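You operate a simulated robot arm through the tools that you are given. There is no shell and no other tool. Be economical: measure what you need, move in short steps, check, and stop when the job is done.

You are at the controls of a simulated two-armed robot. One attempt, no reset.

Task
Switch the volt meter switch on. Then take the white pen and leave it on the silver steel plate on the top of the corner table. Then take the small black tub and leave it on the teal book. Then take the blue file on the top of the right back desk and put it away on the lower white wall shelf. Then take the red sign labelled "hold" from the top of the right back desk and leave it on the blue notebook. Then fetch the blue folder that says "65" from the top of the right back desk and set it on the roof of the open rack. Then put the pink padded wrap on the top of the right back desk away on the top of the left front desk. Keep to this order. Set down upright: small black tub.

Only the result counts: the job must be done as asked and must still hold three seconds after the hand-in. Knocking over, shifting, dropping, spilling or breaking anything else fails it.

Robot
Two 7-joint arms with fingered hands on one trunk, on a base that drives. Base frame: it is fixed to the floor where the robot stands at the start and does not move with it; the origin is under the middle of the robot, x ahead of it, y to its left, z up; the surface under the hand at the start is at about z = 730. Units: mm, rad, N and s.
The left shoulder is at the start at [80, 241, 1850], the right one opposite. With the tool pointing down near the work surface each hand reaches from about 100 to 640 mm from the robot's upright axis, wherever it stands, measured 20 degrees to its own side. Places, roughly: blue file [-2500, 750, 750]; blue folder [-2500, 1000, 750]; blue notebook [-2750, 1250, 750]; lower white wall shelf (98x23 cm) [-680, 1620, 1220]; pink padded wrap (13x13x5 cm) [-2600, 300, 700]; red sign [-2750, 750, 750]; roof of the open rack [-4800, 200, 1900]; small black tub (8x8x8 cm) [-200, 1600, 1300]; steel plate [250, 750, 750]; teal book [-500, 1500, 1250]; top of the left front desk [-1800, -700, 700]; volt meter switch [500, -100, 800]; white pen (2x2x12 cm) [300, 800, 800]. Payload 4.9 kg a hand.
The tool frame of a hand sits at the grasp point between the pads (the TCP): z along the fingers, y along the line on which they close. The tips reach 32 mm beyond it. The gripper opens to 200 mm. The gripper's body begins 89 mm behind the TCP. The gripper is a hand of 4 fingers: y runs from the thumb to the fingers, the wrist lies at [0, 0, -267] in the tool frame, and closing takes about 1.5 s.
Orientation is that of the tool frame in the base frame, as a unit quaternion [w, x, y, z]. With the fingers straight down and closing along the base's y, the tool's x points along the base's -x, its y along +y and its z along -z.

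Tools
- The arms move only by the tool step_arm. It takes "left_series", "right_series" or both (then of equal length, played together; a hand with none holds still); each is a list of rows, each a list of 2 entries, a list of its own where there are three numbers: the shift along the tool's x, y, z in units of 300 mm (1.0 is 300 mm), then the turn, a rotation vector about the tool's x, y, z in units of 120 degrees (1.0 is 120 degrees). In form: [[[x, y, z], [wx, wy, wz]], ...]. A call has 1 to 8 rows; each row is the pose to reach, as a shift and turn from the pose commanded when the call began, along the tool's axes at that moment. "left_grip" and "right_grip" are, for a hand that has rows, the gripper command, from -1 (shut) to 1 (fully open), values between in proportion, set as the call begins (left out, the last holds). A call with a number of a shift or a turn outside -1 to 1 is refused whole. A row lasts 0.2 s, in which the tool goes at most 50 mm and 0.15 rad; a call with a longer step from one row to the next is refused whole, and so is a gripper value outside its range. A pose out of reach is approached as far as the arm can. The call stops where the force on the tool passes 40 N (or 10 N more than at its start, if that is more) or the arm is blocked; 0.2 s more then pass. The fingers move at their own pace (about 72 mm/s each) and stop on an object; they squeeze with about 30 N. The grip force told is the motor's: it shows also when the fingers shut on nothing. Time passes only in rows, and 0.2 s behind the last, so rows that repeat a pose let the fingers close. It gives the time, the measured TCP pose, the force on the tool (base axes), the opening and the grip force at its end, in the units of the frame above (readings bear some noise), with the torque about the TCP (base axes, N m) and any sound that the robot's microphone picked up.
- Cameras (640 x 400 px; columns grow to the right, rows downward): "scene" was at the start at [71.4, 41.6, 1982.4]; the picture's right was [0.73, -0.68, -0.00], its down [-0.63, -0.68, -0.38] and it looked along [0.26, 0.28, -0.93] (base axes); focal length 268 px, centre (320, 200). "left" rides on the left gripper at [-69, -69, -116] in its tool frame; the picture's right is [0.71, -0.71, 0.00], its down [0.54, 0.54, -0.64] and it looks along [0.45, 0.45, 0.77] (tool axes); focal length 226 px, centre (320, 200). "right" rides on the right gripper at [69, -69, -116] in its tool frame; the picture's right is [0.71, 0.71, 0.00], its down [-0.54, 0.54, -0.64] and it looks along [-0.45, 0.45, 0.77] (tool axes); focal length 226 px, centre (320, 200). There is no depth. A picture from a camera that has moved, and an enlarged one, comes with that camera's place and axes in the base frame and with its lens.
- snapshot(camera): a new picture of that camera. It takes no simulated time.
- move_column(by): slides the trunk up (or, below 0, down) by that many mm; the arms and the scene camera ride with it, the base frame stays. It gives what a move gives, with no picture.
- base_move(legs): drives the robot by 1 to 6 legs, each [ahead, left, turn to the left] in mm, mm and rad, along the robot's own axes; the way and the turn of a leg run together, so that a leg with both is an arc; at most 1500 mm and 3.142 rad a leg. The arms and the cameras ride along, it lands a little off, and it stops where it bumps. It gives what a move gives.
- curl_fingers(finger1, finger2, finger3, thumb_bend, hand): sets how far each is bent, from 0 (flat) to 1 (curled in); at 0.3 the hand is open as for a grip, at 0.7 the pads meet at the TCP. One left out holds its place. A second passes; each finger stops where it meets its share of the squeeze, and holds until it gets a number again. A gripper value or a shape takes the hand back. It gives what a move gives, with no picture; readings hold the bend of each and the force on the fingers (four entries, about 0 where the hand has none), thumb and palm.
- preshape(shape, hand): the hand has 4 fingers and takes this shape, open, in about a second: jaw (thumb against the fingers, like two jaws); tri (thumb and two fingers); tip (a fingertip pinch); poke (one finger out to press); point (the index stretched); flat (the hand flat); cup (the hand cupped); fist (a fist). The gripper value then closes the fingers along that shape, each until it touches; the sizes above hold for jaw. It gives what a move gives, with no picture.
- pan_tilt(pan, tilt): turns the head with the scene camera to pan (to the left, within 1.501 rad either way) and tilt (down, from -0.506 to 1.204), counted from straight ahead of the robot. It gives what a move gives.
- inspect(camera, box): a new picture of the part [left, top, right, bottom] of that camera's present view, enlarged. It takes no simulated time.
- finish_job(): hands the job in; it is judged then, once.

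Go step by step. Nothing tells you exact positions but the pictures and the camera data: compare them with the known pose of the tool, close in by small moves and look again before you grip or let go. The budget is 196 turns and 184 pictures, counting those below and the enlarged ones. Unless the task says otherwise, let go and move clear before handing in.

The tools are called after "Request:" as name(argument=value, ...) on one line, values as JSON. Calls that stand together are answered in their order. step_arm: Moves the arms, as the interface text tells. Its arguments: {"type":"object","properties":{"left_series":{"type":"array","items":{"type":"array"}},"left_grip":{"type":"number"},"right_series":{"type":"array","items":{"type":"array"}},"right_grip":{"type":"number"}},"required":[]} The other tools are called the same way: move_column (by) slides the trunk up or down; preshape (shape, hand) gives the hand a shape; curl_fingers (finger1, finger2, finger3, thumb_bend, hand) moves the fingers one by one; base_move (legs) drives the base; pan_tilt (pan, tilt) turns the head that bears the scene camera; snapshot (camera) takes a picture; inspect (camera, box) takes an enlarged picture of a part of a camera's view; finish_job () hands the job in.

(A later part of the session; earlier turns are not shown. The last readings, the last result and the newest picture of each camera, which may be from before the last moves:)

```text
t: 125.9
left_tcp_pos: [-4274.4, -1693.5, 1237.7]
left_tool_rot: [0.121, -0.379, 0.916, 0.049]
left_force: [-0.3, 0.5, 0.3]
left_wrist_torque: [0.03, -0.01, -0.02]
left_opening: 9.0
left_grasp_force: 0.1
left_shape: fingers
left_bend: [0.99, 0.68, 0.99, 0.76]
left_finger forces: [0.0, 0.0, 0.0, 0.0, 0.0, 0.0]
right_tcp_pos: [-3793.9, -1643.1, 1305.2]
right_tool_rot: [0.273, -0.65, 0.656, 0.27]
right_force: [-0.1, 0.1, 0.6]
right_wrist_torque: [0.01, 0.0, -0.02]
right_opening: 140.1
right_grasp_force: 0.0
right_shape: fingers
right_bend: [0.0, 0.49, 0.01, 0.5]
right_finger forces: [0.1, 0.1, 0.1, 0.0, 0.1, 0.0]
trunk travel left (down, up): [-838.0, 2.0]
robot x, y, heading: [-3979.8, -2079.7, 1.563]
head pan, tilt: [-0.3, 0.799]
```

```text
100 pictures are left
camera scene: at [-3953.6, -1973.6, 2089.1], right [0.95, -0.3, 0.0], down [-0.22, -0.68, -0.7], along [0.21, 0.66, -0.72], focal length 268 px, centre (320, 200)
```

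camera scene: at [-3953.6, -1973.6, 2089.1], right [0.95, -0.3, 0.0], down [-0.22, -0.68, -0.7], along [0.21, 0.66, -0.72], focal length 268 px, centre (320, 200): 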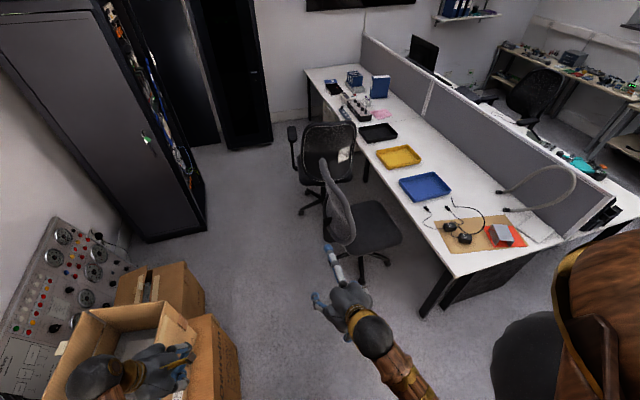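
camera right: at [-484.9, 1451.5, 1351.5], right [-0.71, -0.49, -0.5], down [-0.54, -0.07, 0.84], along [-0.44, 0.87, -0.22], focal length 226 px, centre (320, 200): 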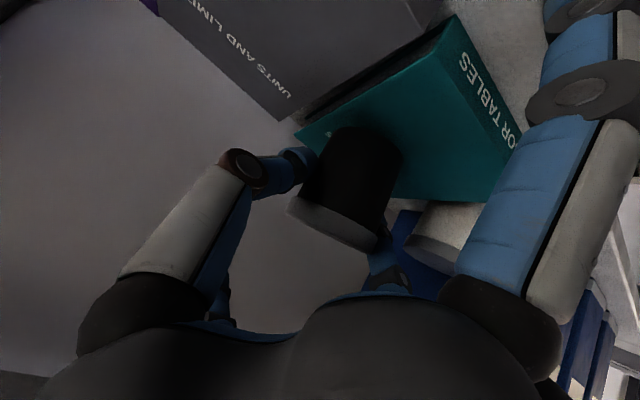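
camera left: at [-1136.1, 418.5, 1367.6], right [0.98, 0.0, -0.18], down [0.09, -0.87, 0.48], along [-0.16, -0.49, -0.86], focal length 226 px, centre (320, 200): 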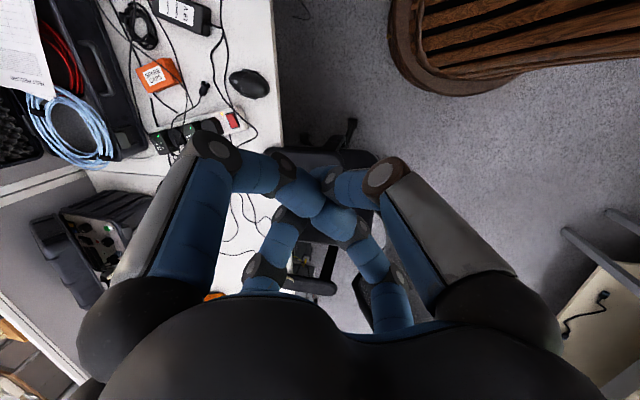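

I correct the heading and drive along the gap to y≈880, then look at the right back desk.

Request:
base_move(legs=[[0, 10, 0.009], [1500, 0, 0], [1460, 0, 0]])

Request:
pan_tilt(pan=-1.4, tilt=0.6)

Request:
snapshot(camera="scene")

```text
t: 138.7
left_tcp_pos: [-4374.0, 933.6, 1239.5]
left_tool_rot: [0.12, -0.404, 0.905, 0.055]
left_force: [-0.5, -0.3, 0.4]
left_wrist_torque: [0.04, 0.0, 0.01]
left_opening: 8.6
left_grasp_force: 0.2
left_shape: fingers
left_bend: [0.99, 0.68, 0.99, 0.76]
left_finger forces: [0.0, 0.0, 0.0, 0.0, 0.0, 0.0]
right_tcp_pos: [-3897.1, 1004.2, 1303.0]
right_tool_rot: [-0.26, 0.671, -0.637, -0.276]
right_force: [-0.7, -0.5, 0.2]
right_wrist_torque: [-0.04, 0.02, -0.03]
right_opening: 139.9
right_grasp_force: 0.1
right_shape: fingers
right_bend: [0.0, 0.49, 0.01, 0.5]
right_finger forces: [0.1, 0.1, 0.0, 0.1, 0.1, 0.0]
trunk travel left (down, up): [-838.0, 2.0]
robot x, y, heading: [-4059.5, 568.2, 1.614]
head pan, tilt: [-0.3, 0.799]
stopped in leg 3: the force on the tool passed its limit at 140 N (the readings are from after the stop); the commanded pose is now the measured one
```

```text
t: 140.0
left_tcp_pos: [-4374.1, 937.8, 1237.8]
left_tool_rot: [0.12, -0.404, 0.905, 0.053]
left_force: [0.5, -0.5, 0.2]
left_wrist_torque: [0.0, -0.02, -0.01]
left_opening: 8.9
left_grasp_force: 0.0
left_shape: fingers
left_bend: [0.99, 0.68, 0.99, 0.76]
left_finger forces: [0.0, 0.0, 0.0, 0.1, 0.0, 0.0]
right_tcp_pos: [-3899.5, 1008.9, 1302.5]
right_tool_rot: [-0.261, 0.671, -0.637, -0.275]
right_force: [1.3, -16.2, 1.4]
right_wrist_torque: [1.87, -0.02, 0.03]
right_opening: 139.9
right_grasp_force: 7.9
right_shape: fingers
right_bend: [0.0, 0.49, 0.01, 0.5]
right_finger forces: [0.0, 0.1, 15.9, 0.0, 0.0, 0.1]
trunk travel left (down, up): [-838.0, 2.0]
robot x, y, heading: [-4057.3, 572.9, 1.617]
head pan, tilt: [-1.4, 0.6]
```

```text
99 pictures are left
camera scene: at [-3972.0, 613.6, 2106.1], right [0.22, -0.98, 0.0], down [-0.55, -0.12, -0.83], along [0.81, 0.18, -0.56], focal length 268 px, centre (320, 200)
```

scene: 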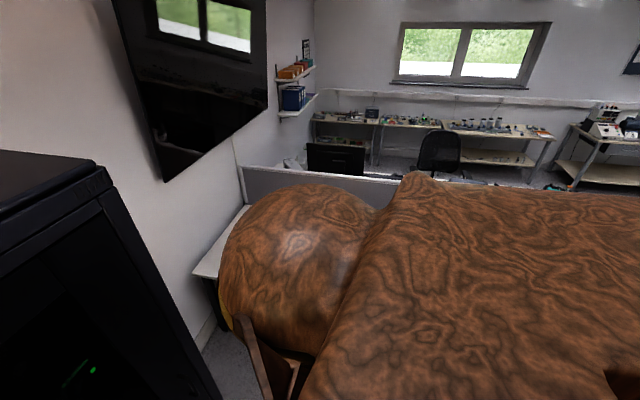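

The right hand ran into the black cabinet. I back off at once, then turn to face the desk.

Request:
base_move(legs=[[-230, -40, 0], [0, 0, -1.617]])

Request:
pan_tilt(pan=0.3, tilt=0.6)

Request:
snapshot(camera="scene")

Request:
pan_tilt(pan=1.3, tilt=0.4)

Request:
snapshot(camera="scene")

```text
t: 145.7
left_tcp_pos: [-3628.5, 643.7, 1237.5]
left_tool_rot: [0.121, 0.367, 0.921, -0.049]
left_force: [-0.5, -0.5, -0.1]
left_wrist_torque: [-0.02, -0.02, 0.01]
left_opening: 9.0
left_grasp_force: 0.0
left_shape: fingers
left_bend: [0.99, 0.68, 0.99, 0.76]
left_finger forces: [0.0, 0.1, 0.0, 0.1, 0.0, 0.0]
right_tcp_pos: [-3571.8, 167.4, 1302.2]
right_tool_rot: [0.377, -0.011, 0.926, 0.005]
right_force: [0.0, 0.7, 0.5]
right_wrist_torque: [0.01, 0.03, 0.0]
right_opening: 139.9
right_grasp_force: 0.0
right_shape: fingers
right_bend: [0.0, 0.49, 0.0, 0.5]
right_finger forces: [0.0, 0.1, 0.0, 0.1, 0.1, 0.0]
trunk travel left (down, up): [-838.0, 2.0]
robot x, y, heading: [-4007.2, 338.7, 0.017]
head pan, tilt: [-1.4, 0.6]
```

```text
t: 147.4
left_tcp_pos: [-3627.7, 643.0, 1238.1]
left_tool_rot: [0.121, 0.367, 0.921, -0.05]
left_force: [-0.8, 1.1, 0.5]
left_wrist_torque: [-0.02, -0.01, -0.03]
left_opening: 8.8
left_grasp_force: 0.1
left_shape: fingers
left_bend: [0.99, 0.68, 0.99, 0.76]
left_finger forces: [0.0, 0.1, 0.0, 0.0, 0.1, 0.1]
right_tcp_pos: [-3570.4, 166.4, 1302.0]
right_tool_rot: [0.377, -0.011, 0.926, 0.005]
right_force: [-0.8, -0.1, -0.3]
right_wrist_torque: [0.0, 0.02, 0.0]
right_opening: 140.0
right_grasp_force: 0.0
right_shape: fingers
right_bend: [0.0, 0.49, 0.0, 0.5]
right_finger forces: [0.0, 0.0, 0.0, 0.0, 0.0, 0.0]
trunk travel left (down, up): [-838.0, 2.0]
robot x, y, heading: [-4009.4, 340.4, 0.016]
head pan, tilt: [0.3, 0.6]
```

```text
98 pictures are left
camera scene: at [-3891.9, 366.5, 2106.0], right [0.31, -0.95, 0.0], down [-0.54, -0.18, -0.83], along [0.78, 0.26, -0.56], focal length 268 px, centre (320, 200)
```

scene: 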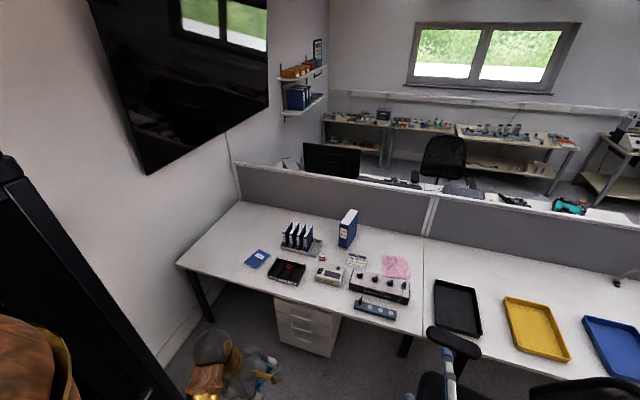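

```text
t: 148.7
left_tcp_pos: [-3629.3, 642.4, 1235.2]
left_tool_rot: [0.121, 0.367, 0.921, -0.049]
left_force: [0.3, 0.3, -0.3]
left_wrist_torque: [-0.01, 0.0, -0.03]
left_opening: 8.7
left_grasp_force: 0.1
left_shape: fingers
left_bend: [0.99, 0.68, 0.99, 0.76]
left_finger forces: [0.0, 0.0, 0.1, 0.0, 0.0, 0.0]
right_tcp_pos: [-3572.1, 165.6, 1300.9]
right_tool_rot: [0.377, -0.011, 0.926, 0.005]
right_force: [-0.6, -0.1, 0.4]
right_wrist_torque: [-0.03, 0.01, 0.01]
right_opening: 139.9
right_grasp_force: 0.0
right_shape: fingers
right_bend: [0.0, 0.49, 0.0, 0.5]
right_finger forces: [0.1, 0.0, 0.0, 0.1, 0.0, 0.0]
trunk travel left (down, up): [-838.0, 2.0]
robot x, y, heading: [-4010.1, 339.3, 0.016]
head pan, tilt: [1.3, 0.4]
```

```text
97 pictures are left
camera scene: at [-3952.7, 428.5, 2124.2], right [0.97, -0.25, 0.0], down [-0.1, -0.38, -0.92], along [0.23, 0.89, -0.39], focal length 268 px, centre (320, 200)
```

scene: 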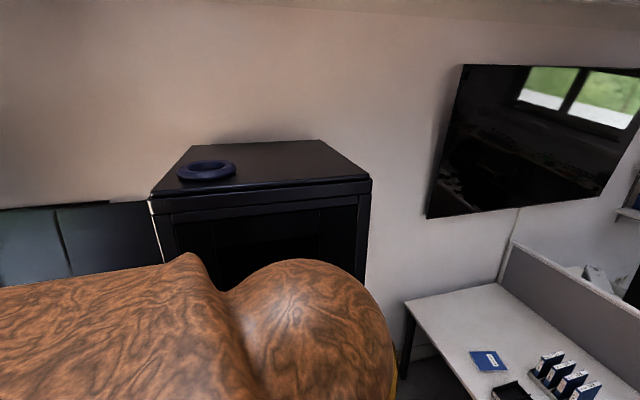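

The cabinet stands as before. I go round the chair to y≈790 and look closely at the desk.

Request:
base_move(legs=[[0, 290, -0.016], [350, 170, 0]])

Request:
pan_tilt(pan=-0.05, tilt=0.85)

Request:
snapshot(camera="scene")

Request:
inspect(camera="scene", box=[200, 60, 460, 240])

```text
t: 152.3
left_tcp_pos: [-3377.7, 1067.7, 1239.3]
left_tool_rot: [0.124, 0.366, 0.921, -0.047]
left_force: [-1.3, 0.4, -0.7]
left_wrist_torque: [-0.01, -0.09, -0.01]
left_opening: 8.8
left_grasp_force: 0.2
left_shape: fingers
left_bend: [0.99, 0.68, 0.99, 0.76]
left_finger forces: [0.0, 0.1, 0.1, 0.1, 0.1, 0.1]
right_tcp_pos: [-3318.7, 591.9, 1304.0]
right_tool_rot: [0.381, -0.014, 0.925, 0.007]
right_force: [-1.0, -0.3, 0.6]
right_wrist_torque: [-0.03, -0.06, 0.01]
right_opening: 140.1
right_grasp_force: 0.0
right_shape: fingers
right_bend: [0.0, 0.49, 0.0, 0.5]
right_finger forces: [0.1, 0.0, 0.0, 0.1, 0.1, 0.1]
trunk travel left (down, up): [-838.0, 2.0]
robot x, y, heading: [-3746.8, 760.2, 0.025]
head pan, tilt: [1.3, 0.4]
stopped in leg 2: the robot was blocked; the commanded pose is now the measured one
```

```text
t: 153.8
left_tcp_pos: [-3367.5, 1068.9, 1236.4]
left_tool_rot: [0.122, 0.365, 0.922, -0.049]
left_force: [0.6, 0.7, 0.4]
left_wrist_torque: [-0.06, 0.0, 0.01]
left_opening: 8.5
left_grasp_force: 0.2
left_shape: fingers
left_bend: [0.99, 0.68, 0.99, 0.76]
left_finger forces: [0.0, 0.0, 0.1, 0.0, 0.0, 0.0]
right_tcp_pos: [-3307.3, 593.5, 1302.1]
right_tool_rot: [0.377, -0.013, 0.926, 0.005]
right_force: [0.3, 0.4, 0.6]
right_wrist_torque: [0.0, -0.02, -0.01]
right_opening: 140.1
right_grasp_force: 0.1
right_shape: fingers
right_bend: [0.0, 0.49, 0.0, 0.5]
right_finger forces: [0.0, 0.1, 0.0, 0.1, 0.1, 0.0]
trunk travel left (down, up): [-838.0, 2.0]
robot x, y, heading: [-3744.9, 761.4, 0.024]
head pan, tilt: [-0.051, 0.85]
```

```text
96 pictures are left
camera scene: at [-3635.2, 762.4, 2085.2], right [-0.03, -1.0, 0.0], down [-0.75, 0.02, -0.66], along [0.66, -0.02, -0.75], focal length 268 px, centre (320, 200)
```

scene: 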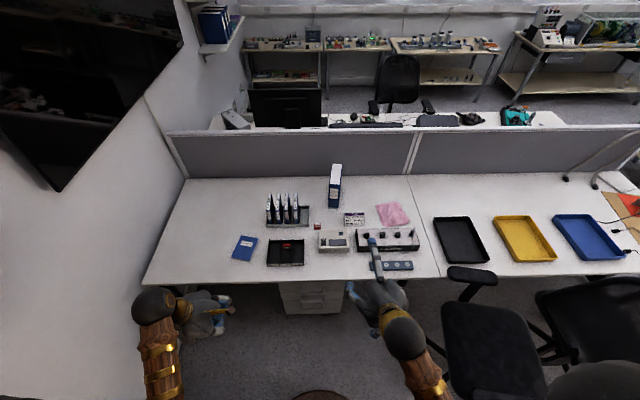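

```text
2.22 times, centred on (330, 150) of scene
camera zoom: at [-3635.2, 762.4, 2085.2], right [-0.03, -1.0, 0.0], down [-0.75, 0.02, -0.66], along [0.66, -0.02, -0.75], focal length 594 px, centre (298, 311)
```

zoom: 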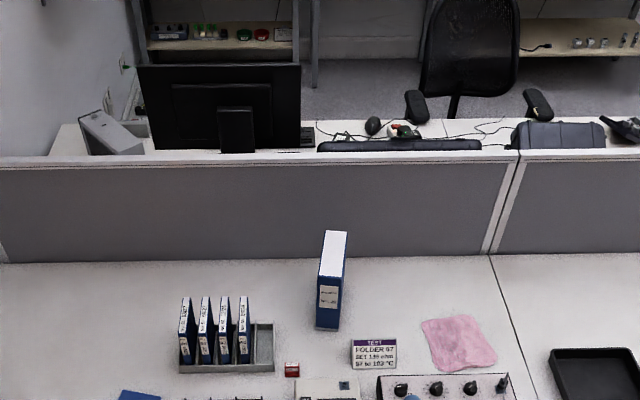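

The upright blue binder (blue file) stands near (-2425,628); four slim folders in a holder, the blue notebook, a small red sign and the pink wrap are on the same desk. The left shoulder touches the cabinet, so I shift right, then go up to the desk.

Request:
base_move(legs=[[0, -110, -0.024], [410, 0, 0], [0, 190, 0]])

Request:
pan_tilt(pan=-0.15, tilt=0.9)

Request:
snapshot(camera="scene")

Request:
inspect(camera="scene", box=[200, 60, 440, 240])

```text
t: 158.3
left_tcp_pos: [-2939.8, 1139.6, 1238.1]
left_tool_rot: [0.12, 0.377, 0.917, -0.049]
left_force: [0.6, -0.8, -1.0]
left_wrist_torque: [0.07, 0.01, 0.03]
left_opening: 8.9
left_grasp_force: 0.1
left_shape: fingers
left_bend: [0.99, 0.68, 0.99, 0.76]
left_finger forces: [0.1, 0.0, 0.0, 0.0, 0.0, 0.1]
right_tcp_pos: [-2893.4, 662.2, 1300.4]
right_tool_rot: [0.377, -0.001, 0.926, 0.003]
right_force: [-0.2, -0.4, -0.6]
right_wrist_torque: [0.03, 0.01, 0.06]
right_opening: 139.6
right_grasp_force: 0.0
right_shape: fingers
right_bend: [0.0, 0.49, 0.0, 0.5]
right_finger forces: [0.0, 0.1, 0.0, 0.0, 0.0, 0.0]
trunk travel left (down, up): [-838.0, 2.0]
robot x, y, heading: [-3325.5, 850.3, -0.003]
head pan, tilt: [-0.051, 0.85]
```

```text
t: 159.0
left_tcp_pos: [-2941.2, 1140.6, 1237.0]
left_tool_rot: [0.12, 0.377, 0.917, -0.048]
left_force: [0.3, -0.4, 0.3]
left_wrist_torque: [0.02, -0.02, -0.01]
left_opening: 8.9
left_grasp_force: 0.2
left_shape: fingers
left_bend: [0.99, 0.68, 0.99, 0.76]
left_finger forces: [0.0, 0.0, 0.1, 0.1, 0.1, 0.0]
right_tcp_pos: [-2893.0, 665.7, 1299.9]
right_tool_rot: [0.378, -0.001, 0.926, 0.003]
right_force: [-0.1, -0.8, 0.7]
right_wrist_torque: [0.02, -0.01, 0.04]
right_opening: 140.0
right_grasp_force: 0.0
right_shape: fingers
right_bend: [0.0, 0.49, 0.0, 0.5]
right_finger forces: [0.0, 0.1, 0.1, 0.1, 0.0, 0.0]
trunk travel left (down, up): [-838.0, 2.0]
robot x, y, heading: [-3326.1, 851.7, 0.002]
head pan, tilt: [-0.15, 0.901]
```

```text
94 pictures are left
camera scene: at [-3219.2, 832.5, 2081.2], right [-0.15, -0.99, 0.0], down [-0.77, 0.12, -0.62], along [0.61, -0.09, -0.78], focal length 268 px, centre (320, 200)
```

scene: 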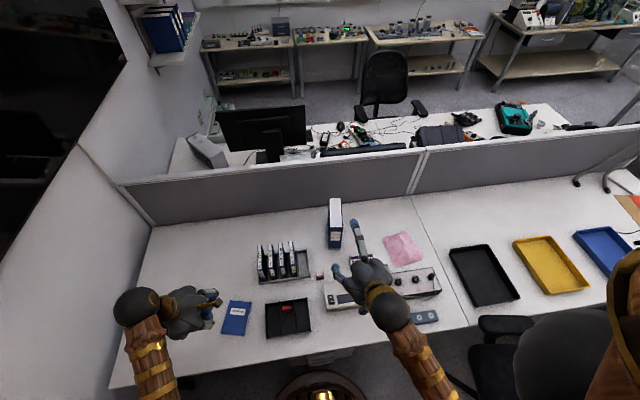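

```text
2.22 times, centred on (320, 150) of scene
camera zoom: at [-3219.2, 832.5, 2081.2], right [-0.15, -0.99, 0.0], down [-0.77, 0.12, -0.62], along [0.61, -0.09, -0.78], focal length 594 px, centre (320, 311)
```

zoom: 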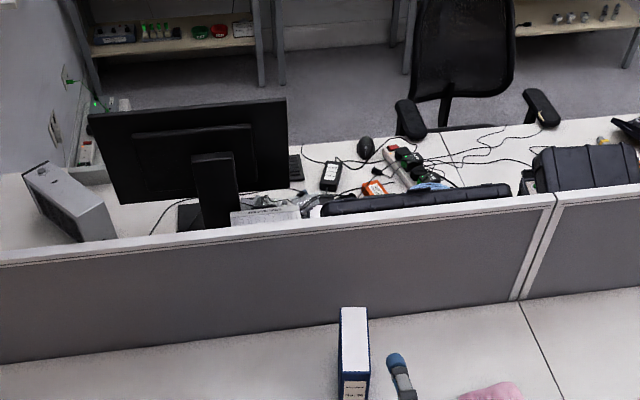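

Request:
inspect(camera="scene", box=[200, 190, 440, 340])

Request:
inspect(camera="scene", box=[240, 230, 350, 300])

```text
2.67 times, centred on (320, 265) of scene
camera zoom: at [-3219.2, 832.5, 2081.2], right [-0.15, -0.99, 0.0], down [-0.77, 0.12, -0.62], along [0.61, -0.09, -0.78], focal length 713 px, centre (320, 27)
```

zoom: 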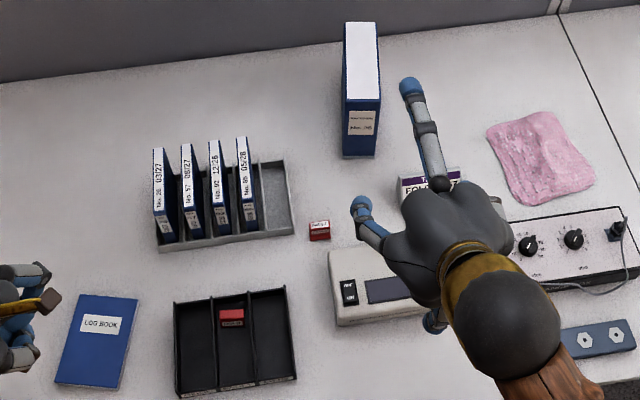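

```text
5.71 times, centred on (295, 265) of scene
camera zoom: at [-3219.2, 832.5, 2081.2], right [-0.15, -0.99, 0.0], down [-0.77, 0.12, -0.62], along [0.61, -0.09, -0.78], focal length 1528 px, centre (463, -171)
```

zoom: 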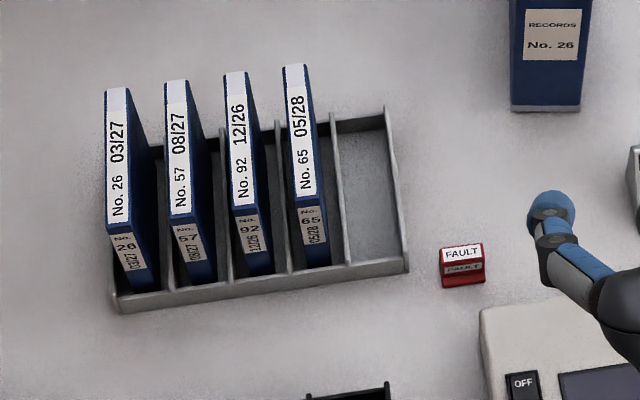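

"RECORDS No. 26" is the blue file; folder No. 65 is the rightmost of the four; the sign near the holder says FAULT, so the one in the black tray should be HOLD. I lower the trunk, shape the right hand and move it toward the binder with 20° pitch and 9° yaw.

Request:
move_column(by=-330)

Request:
curl_fingers(hand="right", finger1=0, finger2=0.42, finger3=0.35, thumb_bend=0.42)

Request:
step_arm(right_series=[[[-0.134, -0.008, 0.037], [0.011, -0.036, 0.007]], [[-0.268, -0.017, 0.075], [0.022, -0.071, 0.013]], [[-0.402, -0.025, 0.112], [0.033, -0.107, 0.02]], [[-0.536, -0.033, 0.15], [0.044, -0.142, 0.027]], [[-0.67, -0.042, 0.187], [0.055, -0.178, 0.033]], [[-0.804, -0.05, 0.225], [0.0666, -0.2131, 0.0401]], [[-0.804, -0.05, 0.225], [0.0666, -0.2131, 0.0401]]])

Request:
snapshot(camera="scene")

Request:
snapshot(camera="right")

```text
t: 162.2
left_tcp_pos: [-2941.5, 1145.3, 907.3]
left_tool_rot: [0.12, 0.377, 0.917, -0.05]
left_force: [1.0, 0.6, -0.3]
left_wrist_torque: [-0.01, 0.01, -0.02]
left_opening: 8.7
left_grasp_force: 0.1
left_shape: fingers
left_bend: [0.99, 0.68, 0.99, 0.76]
left_finger forces: [0.1, 0.0, 0.0, 0.0, 0.1, 0.0]
right_tcp_pos: [-2894.5, 666.2, 971.8]
right_tool_rot: [0.376, -0.001, 0.926, 0.001]
right_force: [0.4, -0.8, 0.4]
right_wrist_torque: [0.03, 0.0, 0.01]
right_opening: 139.9
right_grasp_force: 0.0
right_shape: fingers
right_bend: [0.0, 0.49, 0.0, 0.5]
right_finger forces: [0.0, 0.0, 0.1, 0.0, 0.0, 0.0]
trunk travel left (down, up): [-508.0, 332.0]
robot x, y, heading: [-3327.8, 847.5, -0.001]
head pan, tilt: [-0.15, 0.901]
```

```text
t: 163.2
left_tcp_pos: [-2941.7, 1145.0, 906.9]
left_tool_rot: [0.119, 0.377, 0.917, -0.05]
left_force: [-0.3, 0.0, 0.0]
left_wrist_torque: [-0.02, -0.03, -0.01]
left_opening: 8.8
left_grasp_force: 0.2
left_shape: fingers
left_bend: [0.99, 0.68, 0.99, 0.76]
left_finger forces: [0.1, 0.1, 0.1, 0.0, 0.0, 0.1]
right_tcp_pos: [-2893.3, 665.9, 969.6]
right_tool_rot: [0.377, -0.002, 0.926, 0.002]
right_force: [-0.4, -0.5, 0.1]
right_wrist_torque: [-0.01, 0.03, -0.01]
right_opening: 148.7
right_grasp_force: 0.0
right_shape: fingers
right_bend: [0.0, 0.42, 0.35, 0.42]
right_finger forces: [0.1, 0.0, 0.0, 0.0, 0.0, 0.1]
trunk travel left (down, up): [-508.0, 332.0]
robot x, y, heading: [-3325.2, 847.2, 0.006]
head pan, tilt: [-0.15, 0.901]
```

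```text
t: 164.8
left_tcp_pos: [-2941.8, 1144.4, 907.1]
left_tool_rot: [0.12, 0.377, 0.917, -0.05]
left_force: [-1.2, -0.1, -0.3]
left_wrist_torque: [-0.03, -0.01, 0.0]
left_opening: 9.0
left_grasp_force: 0.0
left_shape: fingers
left_bend: [0.99, 0.68, 0.99, 0.76]
left_finger forces: [0.0, 0.0, 0.1, 0.0, 0.1, 0.0]
right_tcp_pos: [-2673.6, 651.1, 1090.5]
right_tool_rot: [0.572, 0.063, 0.817, -0.046]
right_force: [0.2, -0.5, 0.8]
right_wrist_torque: [0.0, -0.04, 0.02]
right_opening: 148.6
right_grasp_force: 0.1
right_shape: fingers
right_bend: [0.0, 0.42, 0.35, 0.42]
right_finger forces: [0.0, 0.1, 0.0, 0.1, 0.0, 0.0]
trunk travel left (down, up): [-508.0, 332.0]
robot x, y, heading: [-3324.5, 848.4, -0.004]
head pan, tilt: [-0.15, 0.901]
```

```text
90 pictures are left
camera scene: at [-3220.5, 835.9, 1751.3], right [-0.15, -0.99, 0.0], down [-0.77, 0.12, -0.62], along [0.61, -0.09, -0.78], focal length 268 px, centre (320, 200)
```

scene: 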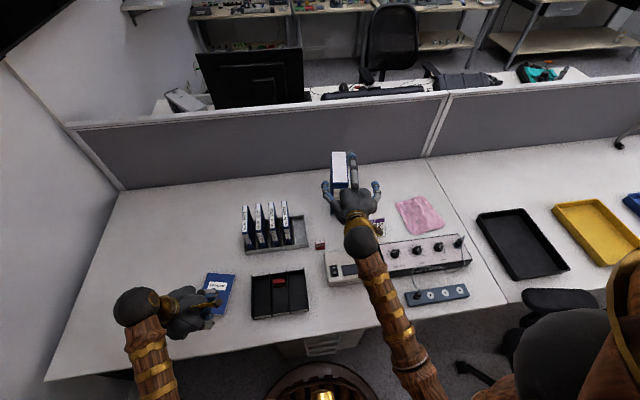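

```text
89 pictures are left
camera right: at [-2813.9, 604.0, 1065.3], right [-0.13, 0.73, -0.67], down [-0.33, 0.6, 0.73], along [0.94, 0.31, 0.16], focal length 226 px, centre (320, 200)
```

right: 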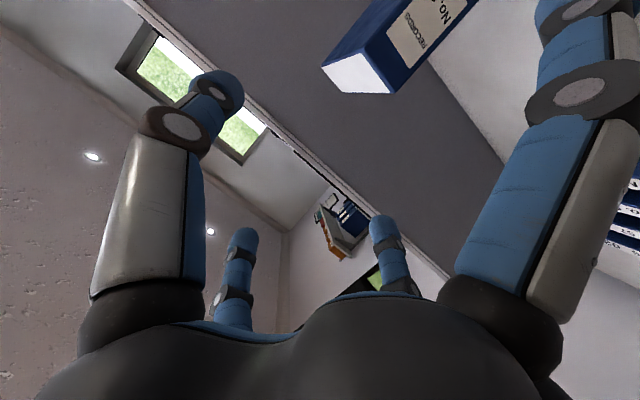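

The hand is posed well. I measure the binder's top from the hand camera: spine middle at (-2522,642), yaw ≈ -9°. I move above it.

Request:
step_arm(right_series=[[[-0.05, 0.01, 0.138], [0, 0, 0]], [[-0.1, 0.02, 0.276], [0, 0, 0]], [[-0.15, 0.03, 0.414], [0, 0, 0]], [[-0.2, 0.04, 0.552], [0, 0, 0]], [[-0.251, 0.049, 0.69], [0, 0, 0]], [[-0.251, 0.049, 0.69], [0, 0, 0]]])

Request:
snapshot(camera="right")

Request:
inspect(camera="scene", box=[280, 130, 420, 250])

```text
t: 166.2
left_tcp_pos: [-2942.3, 1144.8, 908.4]
left_tool_rot: [0.12, 0.377, 0.917, -0.05]
left_force: [0.8, 1.1, -0.4]
left_wrist_torque: [0.01, 0.01, -0.04]
left_opening: 8.8
left_grasp_force: 0.0
left_shape: fingers
left_bend: [0.99, 0.68, 0.99, 0.76]
left_finger forces: [0.1, 0.1, 0.1, 0.0, 0.0, 0.0]
right_tcp_pos: [-2454.4, 632.4, 1087.7]
right_tool_rot: [0.571, 0.064, 0.817, -0.048]
right_force: [-0.2, 0.4, 0.0]
right_wrist_torque: [-0.02, 0.0, -0.02]
right_opening: 148.6
right_grasp_force: 0.0
right_shape: fingers
right_bend: [0.0, 0.42, 0.35, 0.42]
right_finger forces: [0.0, 0.1, 0.0, 0.0, 0.0, 0.1]
trunk travel left (down, up): [-508.0, 332.0]
robot x, y, heading: [-3324.8, 850.1, -0.002]
head pan, tilt: [-0.15, 0.901]
```

```text
88 pictures are left
camera right: at [-2594.4, 585.0, 1063.6], right [-0.13, 0.73, -0.67], down [-0.33, 0.6, 0.73], along [0.94, 0.31, 0.16], focal length 226 px, centre (320, 200)
```

right: 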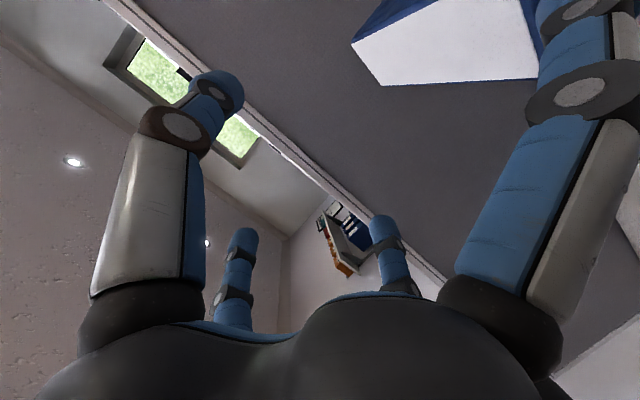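

```text
3.33 times, centred on (350, 190) of scene
camera zoom: at [-3220.6, 836.2, 1751.3], right [-0.15, -0.99, 0.0], down [-0.77, 0.12, -0.62], along [0.61, -0.09, -0.78], focal length 892 px, centre (220, 233)
```

zoom: 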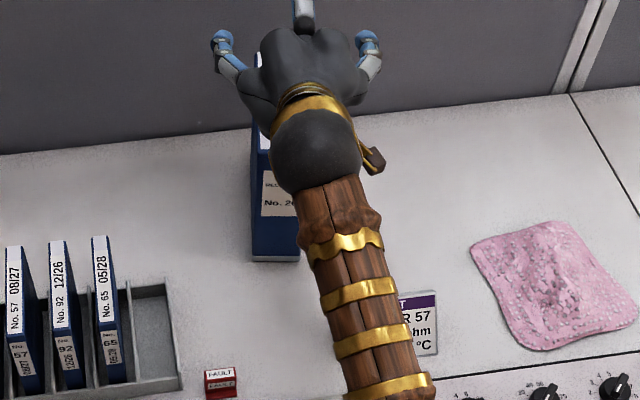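

The hand is centred over the binder. I descend straight down so thumb and finger 2 straddle it.

Request:
step_arm(right_series=[[[0.13, 0, 0.047], [0, 0, 0]], [[0.26, 0, 0.095], [0, 0, 0]], [[0.39, 0, 0.142], [0, 0, 0]], [[0.46, 0, 0.167], [0, 0, 0]], [[0.522, 0, 0.19], [0, 0, 0]], [[0.522, 0, 0.19], [0, 0, 0]]])

Request:
snapshot(camera="right")

Request:
inspect(camera="scene", box=[280, 130, 420, 250])

```text
t: 167.7
left_tcp_pos: [-2941.3, 1143.7, 906.9]
left_tool_rot: [0.12, 0.377, 0.917, -0.051]
left_force: [0.1, 0.3, 0.0]
left_wrist_torque: [0.01, -0.01, -0.01]
left_opening: 9.0
left_grasp_force: 0.0
left_shape: fingers
left_bend: [0.99, 0.68, 0.99, 0.76]
left_finger forces: [0.1, 0.0, 0.0, 0.0, 0.0, 0.1]
right_tcp_pos: [-2456.8, 631.3, 925.4]
right_tool_rot: [0.571, 0.064, 0.817, -0.047]
right_force: [0.3, -0.4, 0.6]
right_wrist_torque: [-0.01, -0.02, 0.02]
right_opening: 149.0
right_grasp_force: 0.0
right_shape: fingers
right_bend: [0.0, 0.42, 0.35, 0.42]
right_finger forces: [0.0, 0.0, 0.1, 0.1, 0.1, 0.0]
trunk travel left (down, up): [-508.0, 332.0]
robot x, y, heading: [-3327.0, 845.3, -0.001]
head pan, tilt: [-0.15, 0.901]
```

```text
86 pictures are left
camera right: at [-2596.9, 584.0, 899.1], right [-0.13, 0.73, -0.67], down [-0.33, 0.6, 0.73], along [0.94, 0.31, 0.16], focal length 226 px, centre (320, 200)
```

right: 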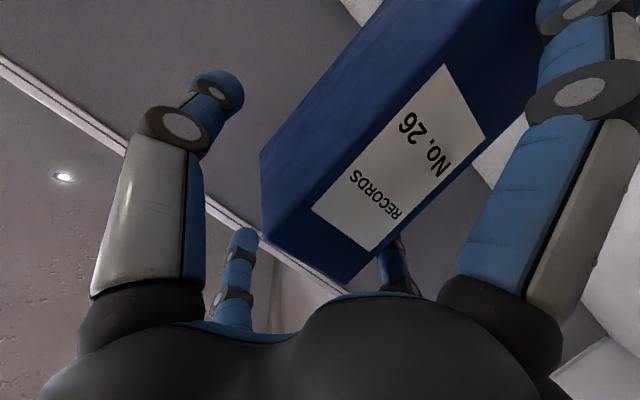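

```text
3.33 times, centred on (350, 190) of scene
camera zoom: at [-3219.6, 836.3, 1751.2], right [-0.15, -0.99, 0.0], down [-0.77, 0.12, -0.62], along [0.61, -0.09, -0.78], focal length 892 px, centre (220, 233)
```

zoom: 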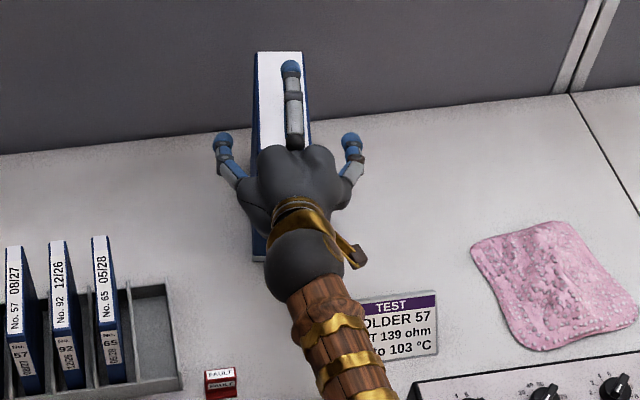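

The binder is actually ~35 mm further in (spine near x -2488, top z≈948). I advance 37 mm along the tool axis.

Request:
step_arm(right_series=[[[0, 0, 0.06], [0, 0, 0]], [[0, 0, 0.123], [0, 0, 0]], [[0, 0, 0.123], [0, 0, 0]]])

Request:
snapshot(camera="right")

```text
t: 168.4
left_tcp_pos: [-2942.2, 1145.3, 907.4]
left_tool_rot: [0.121, 0.377, 0.917, -0.05]
left_force: [0.7, -0.2, 0.1]
left_wrist_torque: [-0.03, 0.01, -0.03]
left_opening: 9.2
left_grasp_force: 0.0
left_shape: fingers
left_bend: [0.99, 0.68, 0.99, 0.76]
left_finger forces: [0.0, 0.0, 0.1, 0.0, 0.0, 0.0]
right_tcp_pos: [-2422.0, 624.6, 912.4]
right_tool_rot: [0.571, 0.064, 0.817, -0.047]
right_force: [-0.3, -0.3, -0.8]
right_wrist_torque: [0.02, 0.02, 0.0]
right_opening: 148.9
right_grasp_force: 0.2
right_shape: fingers
right_bend: [0.0, 0.42, 0.35, 0.42]
right_finger forces: [0.3, 0.1, 0.0, 0.1, 0.0, 0.0]
trunk travel left (down, up): [-508.0, 332.0]
robot x, y, heading: [-3323.4, 851.3, 0.002]
head pan, tilt: [-0.15, 0.901]
```

```text
84 pictures are left
camera right: at [-2562.0, 577.7, 886.9], right [-0.13, 0.73, -0.67], down [-0.33, 0.6, 0.73], along [0.94, 0.31, 0.16], focal length 226 px, centre (320, 200)
```

right: 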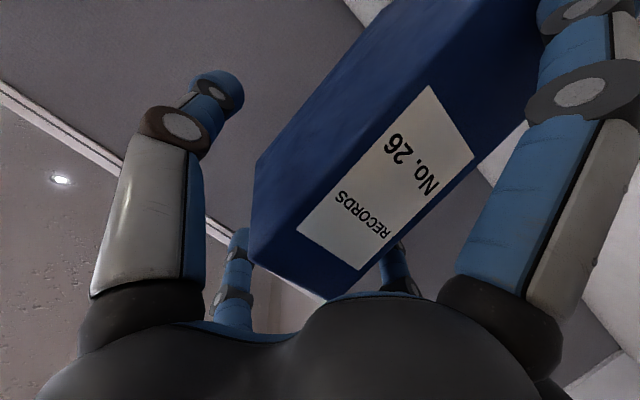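

Request:
inspect(camera="scene", box=[280, 130, 420, 250])

```text
3.33 times, centred on (350, 190) of scene
camera zoom: at [-3220.4, 836.2, 1751.2], right [-0.15, -0.99, 0.0], down [-0.77, 0.12, -0.62], along [0.61, -0.09, -0.78], focal length 892 px, centre (220, 233)
```

zoom: 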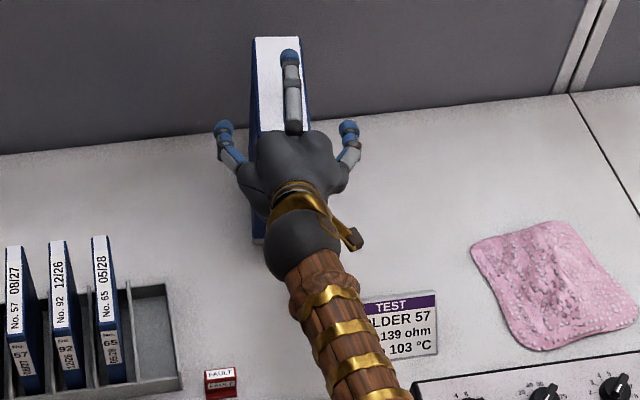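

The lower finger pushed the binder ~30 mm toward the partition. A 45° roll with all four fingers will clear the binder's plane; I retract, take the jaw shape and roll.

Request:
step_arm(right_series=[[[0, 0, -0.15], [0, 0, 0]], [[0, 0, -0.3], [0, 0, 0]], [[0, 0, -0.45], [0, 0, 0]], [[0, 0, -0.5], [0, 0, 0]]])

Request:
preshape(hand="right", shape="jaw")

Request:
step_arm(right_series=[[[0, 0, 0], [-0.0027, -0.0066, 0.0625]], [[0, 0, 0], [-0.0055, -0.0132, 0.125]], [[0, 0, 0], [-0.0082, -0.02, 0.187]], [[0, 0, 0], [-0.011, -0.026, 0.25]], [[0, 0, 0], [-0.0137, -0.033, 0.312]], [[0, 0, 0], [-0.0164, -0.0395, 0.3747]], [[0, 0, 0], [-0.0164, -0.0395, 0.3747]]], right_grip=0.8)

Request:
snapshot(camera="right")

Request:
inspect(camera="scene", box=[280, 130, 420, 250])

```text
t: 169.4
left_tcp_pos: [-2941.4, 1143.5, 907.2]
left_tool_rot: [0.121, 0.377, 0.917, -0.05]
left_force: [0.4, 0.6, 0.7]
left_wrist_torque: [-0.01, 0.0, 0.04]
left_opening: 8.8
left_grasp_force: 0.0
left_shape: fingers
left_bend: [0.99, 0.68, 0.99, 0.76]
left_finger forces: [0.0, 0.0, 0.0, 0.0, 0.1, 0.1]
right_tcp_pos: [-2560.1, 648.1, 962.5]
right_tool_rot: [0.572, 0.064, 0.817, -0.047]
right_force: [0.9, -0.3, 0.0]
right_wrist_torque: [-0.02, 0.01, 0.04]
right_opening: 148.5
right_grasp_force: 0.1
right_shape: fingers
right_bend: [0.0, 0.42, 0.35, 0.42]
right_finger forces: [0.1, 0.0, 0.1, 0.0, 0.0, 0.0]
trunk travel left (down, up): [-508.0, 332.0]
robot x, y, heading: [-3328.7, 848.1, -0.005]
head pan, tilt: [-0.15, 0.901]
```

```text
t: 170.3
left_tcp_pos: [-2941.2, 1144.7, 907.4]
left_tool_rot: [0.121, 0.377, 0.917, -0.051]
left_force: [0.3, 0.2, 0.2]
left_wrist_torque: [0.02, 0.0, 0.01]
left_opening: 9.1
left_grasp_force: 0.0
left_shape: fingers
left_bend: [0.99, 0.68, 0.99, 0.76]
left_finger forces: [0.1, 0.0, 0.0, 0.0, 0.0, 0.0]
right_tcp_pos: [-2559.5, 648.0, 964.2]
right_tool_rot: [0.571, 0.064, 0.817, -0.048]
right_force: [0.2, 0.4, -0.1]
right_wrist_torque: [0.02, -0.01, -0.01]
right_opening: 199.8
right_grasp_force: 0.0
right_shape: jaw
right_bend: [0.3, 0.3, 0.3, 0.3]
right_finger forces: [0.0, 0.0, 0.1, 0.0, 0.0, 0.0]
trunk travel left (down, up): [-508.0, 332.0]
robot x, y, heading: [-3327.0, 851.2, 0.001]
head pan, tilt: [-0.15, 0.901]
```

```text
t: 171.9
left_tcp_pos: [-2940.7, 1145.4, 907.0]
left_tool_rot: [0.121, 0.376, 0.917, -0.05]
left_force: [0.2, -0.1, 0.1]
left_wrist_torque: [0.01, -0.02, 0.01]
left_opening: 9.0
left_grasp_force: 0.0
left_shape: fingers
left_bend: [0.99, 0.68, 0.99, 0.76]
left_finger forces: [0.0, 0.0, 0.0, 0.0, 0.0, 0.0]
right_tcp_pos: [-2558.1, 648.1, 963.5]
right_tool_rot: [0.579, 0.36, 0.707, 0.188]
right_force: [0.2, -0.2, -1.1]
right_wrist_torque: [-0.01, 0.02, 0.03]
right_opening: 180.5
right_grasp_force: 0.0
right_shape: jaw
right_bend: [0.27, 0.27, 0.27, 0.25]
right_finger forces: [0.1, 0.1, 0.0, 0.1, 0.1, 0.0]
trunk travel left (down, up): [-508.0, 332.0]
robot x, y, heading: [-3325.9, 846.0, -0.003]
head pan, tilt: [-0.15, 0.901]
```

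```text
82 pictures are left
camera right: at [-2693.5, 670.1, 898.4], right [0.16, 0.99, 0.0], down [-0.42, 0.07, 0.91], along [0.9, -0.14, 0.42], focal length 226 px, centre (320, 200)
```

right: 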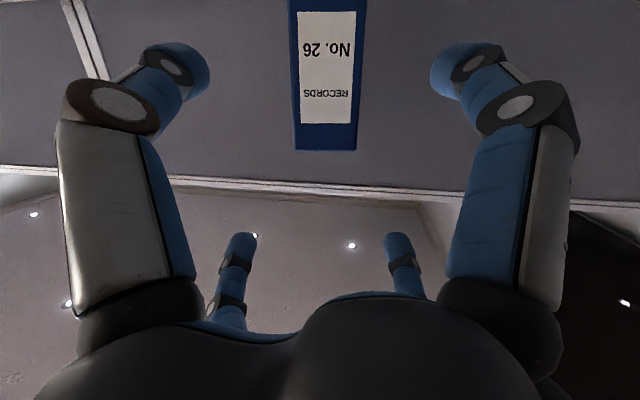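

```text
3.33 times, centred on (350, 190) of scene
camera zoom: at [-3219.5, 836.2, 1751.2], right [-0.15, -0.99, 0.0], down [-0.77, 0.12, -0.62], along [0.61, -0.09, -0.78], focal length 892 px, centre (220, 233)
```

zoom: 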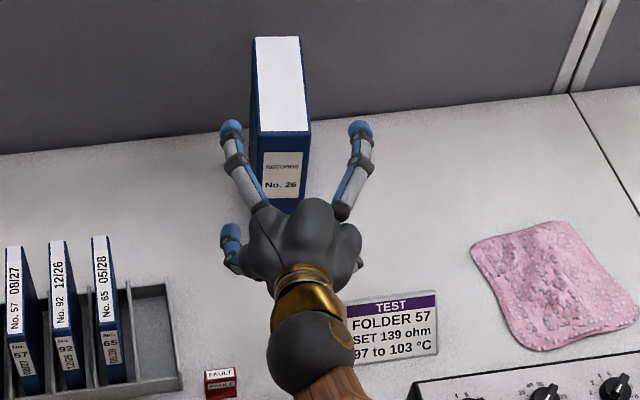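

The binder is centred between the fingers now (spine at x≈-2469, top z≈948). I advance so that the palm comes near the spine.

Request:
step_arm(right_series=[[[0.029, 0.002, 0.13], [0, 0, 0]], [[0.029, 0.002, 0.26], [0, 0, 0]], [[0.029, 0.002, 0.39], [0, 0, 0]], [[0.029, 0.002, 0.49], [0, 0, 0]], [[0.029, 0.002, 0.565], [0, 0, 0]], [[0.029, 0.002, 0.565], [0, 0, 0]]])

Request:
snapshot(camera="right")

Request:
inspect(camera="scene", box=[280, 130, 420, 250])

```text
t: 173.3
left_tcp_pos: [-2941.2, 1144.8, 905.6]
left_tool_rot: [0.12, 0.377, 0.917, -0.05]
left_force: [0.0, -0.8, 0.2]
left_wrist_torque: [0.02, -0.01, -0.01]
left_opening: 8.8
left_grasp_force: 0.0
left_shape: fingers
left_bend: [0.99, 0.68, 0.99, 0.76]
left_finger forces: [0.1, 0.0, 0.0, 0.1, 0.0, 0.0]
right_tcp_pos: [-2397.4, 630.0, 914.3]
right_tool_rot: [0.579, 0.36, 0.707, 0.186]
right_force: [0.1, -0.7, -0.1]
right_wrist_torque: [0.04, 0.02, -0.03]
right_opening: 179.9
right_grasp_force: 0.1
right_shape: jaw
right_bend: [0.27, 0.27, 0.27, 0.25]
right_finger forces: [0.0, 0.1, 0.1, 0.0, 0.0, 0.0]
trunk travel left (down, up): [-508.0, 332.0]
robot x, y, heading: [-3325.7, 848.6, 0.002]
head pan, tilt: [-0.15, 0.901]
```

```text
80 pictures are left
camera right: at [-2531.4, 651.2, 849.5], right [0.16, 0.99, 0.0], down [-0.42, 0.07, 0.91], along [0.9, -0.14, 0.42], focal length 226 px, centre (320, 200)
```

right: 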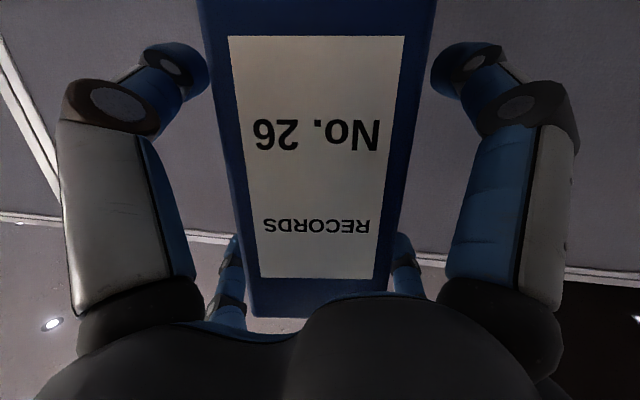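

```text
3.33 times, centred on (350, 190) of scene
camera zoom: at [-3220.3, 836.2, 1751.3], right [-0.15, -0.99, 0.0], down [-0.77, 0.12, -0.62], along [0.61, -0.09, -0.78], focal length 892 px, centre (220, 233)
```

zoom: 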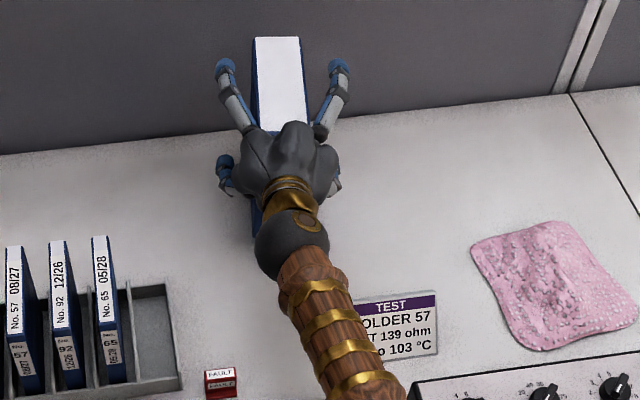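

Well placed and the binder has not moved. I close all four fingers on it.

Request:
step_arm(right_series=[[[0, 0, 0], [0, 0, 0]], [[0, 0, 0], [0, 0, 0]], [[0, 0, 0], [0, 0, 0]], [[0, 0, 0], [0, 0, 0]], [[0, 0, 0], [0, 0, 0]], [[0, 0, 0], [0, 0, 0]], [[0, 0, 0], [0, 0, 0]], [[0, 0, 0], [0, 0, 0]]], right_grip=-1)

Request:
snapshot(camera="right")

```text
t: 175.2
left_tcp_pos: [-2940.9, 1145.0, 907.1]
left_tool_rot: [0.12, 0.377, 0.917, -0.05]
left_force: [-0.1, -0.5, -0.1]
left_wrist_torque: [0.01, -0.01, -0.01]
left_opening: 8.8
left_grasp_force: 0.0
left_shape: fingers
left_bend: [0.99, 0.68, 0.99, 0.76]
left_finger forces: [0.1, 0.0, 0.0, 0.1, 0.1, 0.0]
right_tcp_pos: [-2396.6, 629.0, 913.8]
right_tool_rot: [0.578, 0.36, 0.708, 0.186]
right_force: [-0.2, -0.9, 0.3]
right_wrist_torque: [-0.12, 0.25, -0.03]
right_opening: 87.8
right_grasp_force: 30.2
right_shape: jaw
right_bend: [0.41, 0.41, 0.42, 0.38]
right_finger forces: [23.2, 22.7, 21.6, 0.1, 24.8, 0.0]
trunk travel left (down, up): [-508.0, 332.0]
robot x, y, heading: [-3328.4, 848.7, -0.004]
head pan, tilt: [-0.15, 0.901]
```

```text
78 pictures are left
camera right: at [-2531.0, 651.1, 848.5], right [0.16, 0.99, 0.0], down [-0.41, 0.07, 0.91], along [0.9, -0.14, 0.42], focal length 226 px, centre (320, 200)
```

right: 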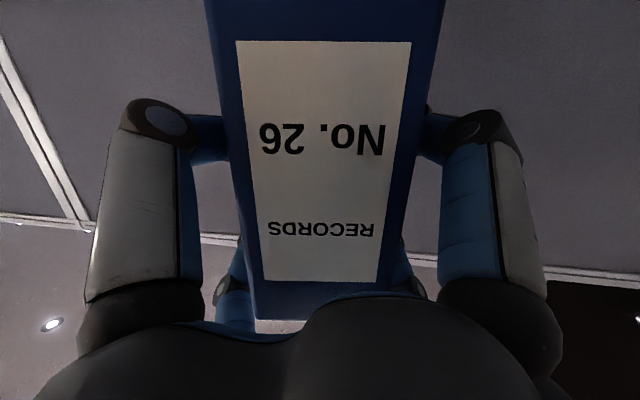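

All four fingers hold with ~22 N each. I lift it straight up with the trunk.

Request:
move_column(by=330)

Request:
snapshot(camera="scene")

Request:
snapshot(camera="right")

```text
t: 178.4
left_tcp_pos: [-2940.4, 1144.0, 1236.2]
left_tool_rot: [0.12, 0.377, 0.917, -0.049]
left_force: [0.1, -0.7, -0.1]
left_wrist_torque: [-0.01, 0.01, 0.0]
left_opening: 8.8
left_grasp_force: 0.3
left_shape: fingers
left_bend: [0.99, 0.68, 0.99, 0.76]
left_finger forces: [0.0, 0.1, 0.1, 0.0, 0.0, 0.0]
right_tcp_pos: [-2395.8, 628.9, 1241.4]
right_tool_rot: [0.579, 0.359, 0.708, 0.186]
right_force: [-0.2, -0.5, -6.7]
right_wrist_torque: [-0.02, 0.24, -0.01]
right_opening: 87.3
right_grasp_force: 30.0
right_shape: jaw
right_bend: [0.41, 0.41, 0.43, 0.38]
right_finger forces: [23.8, 22.0, 22.0, 0.0, 23.8, 0.1]
trunk travel left (down, up): [-838.0, 2.0]
robot x, y, heading: [-3326.5, 845.7, 0.001]
head pan, tilt: [-0.15, 0.901]
```

```text
77 pictures are left
camera scene: at [-3218.0, 836.0, 2081.0], right [-0.15, -0.99, 0.0], down [-0.78, 0.12, -0.62], along [0.61, -0.09, -0.78], focal length 268 px, centre (320, 200)
```

scene: 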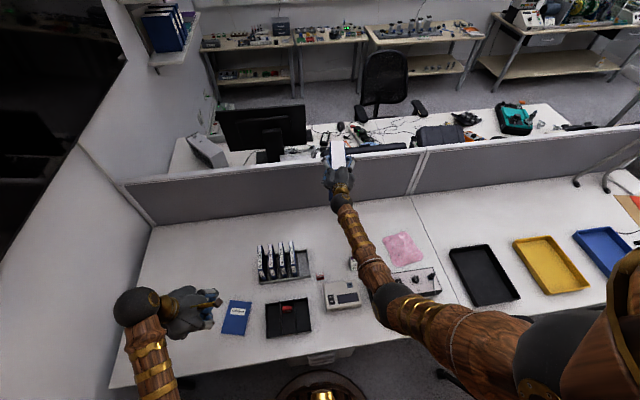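

```text
76 pictures are left
camera right: at [-2530.4, 650.9, 1178.4], right [0.16, 0.99, 0.0], down [-0.41, 0.07, 0.91], along [0.9, -0.14, 0.42], focal length 226 px, centre (320, 200)
```

right: 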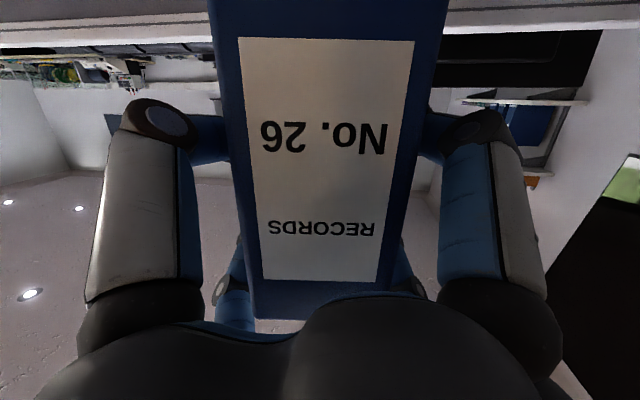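

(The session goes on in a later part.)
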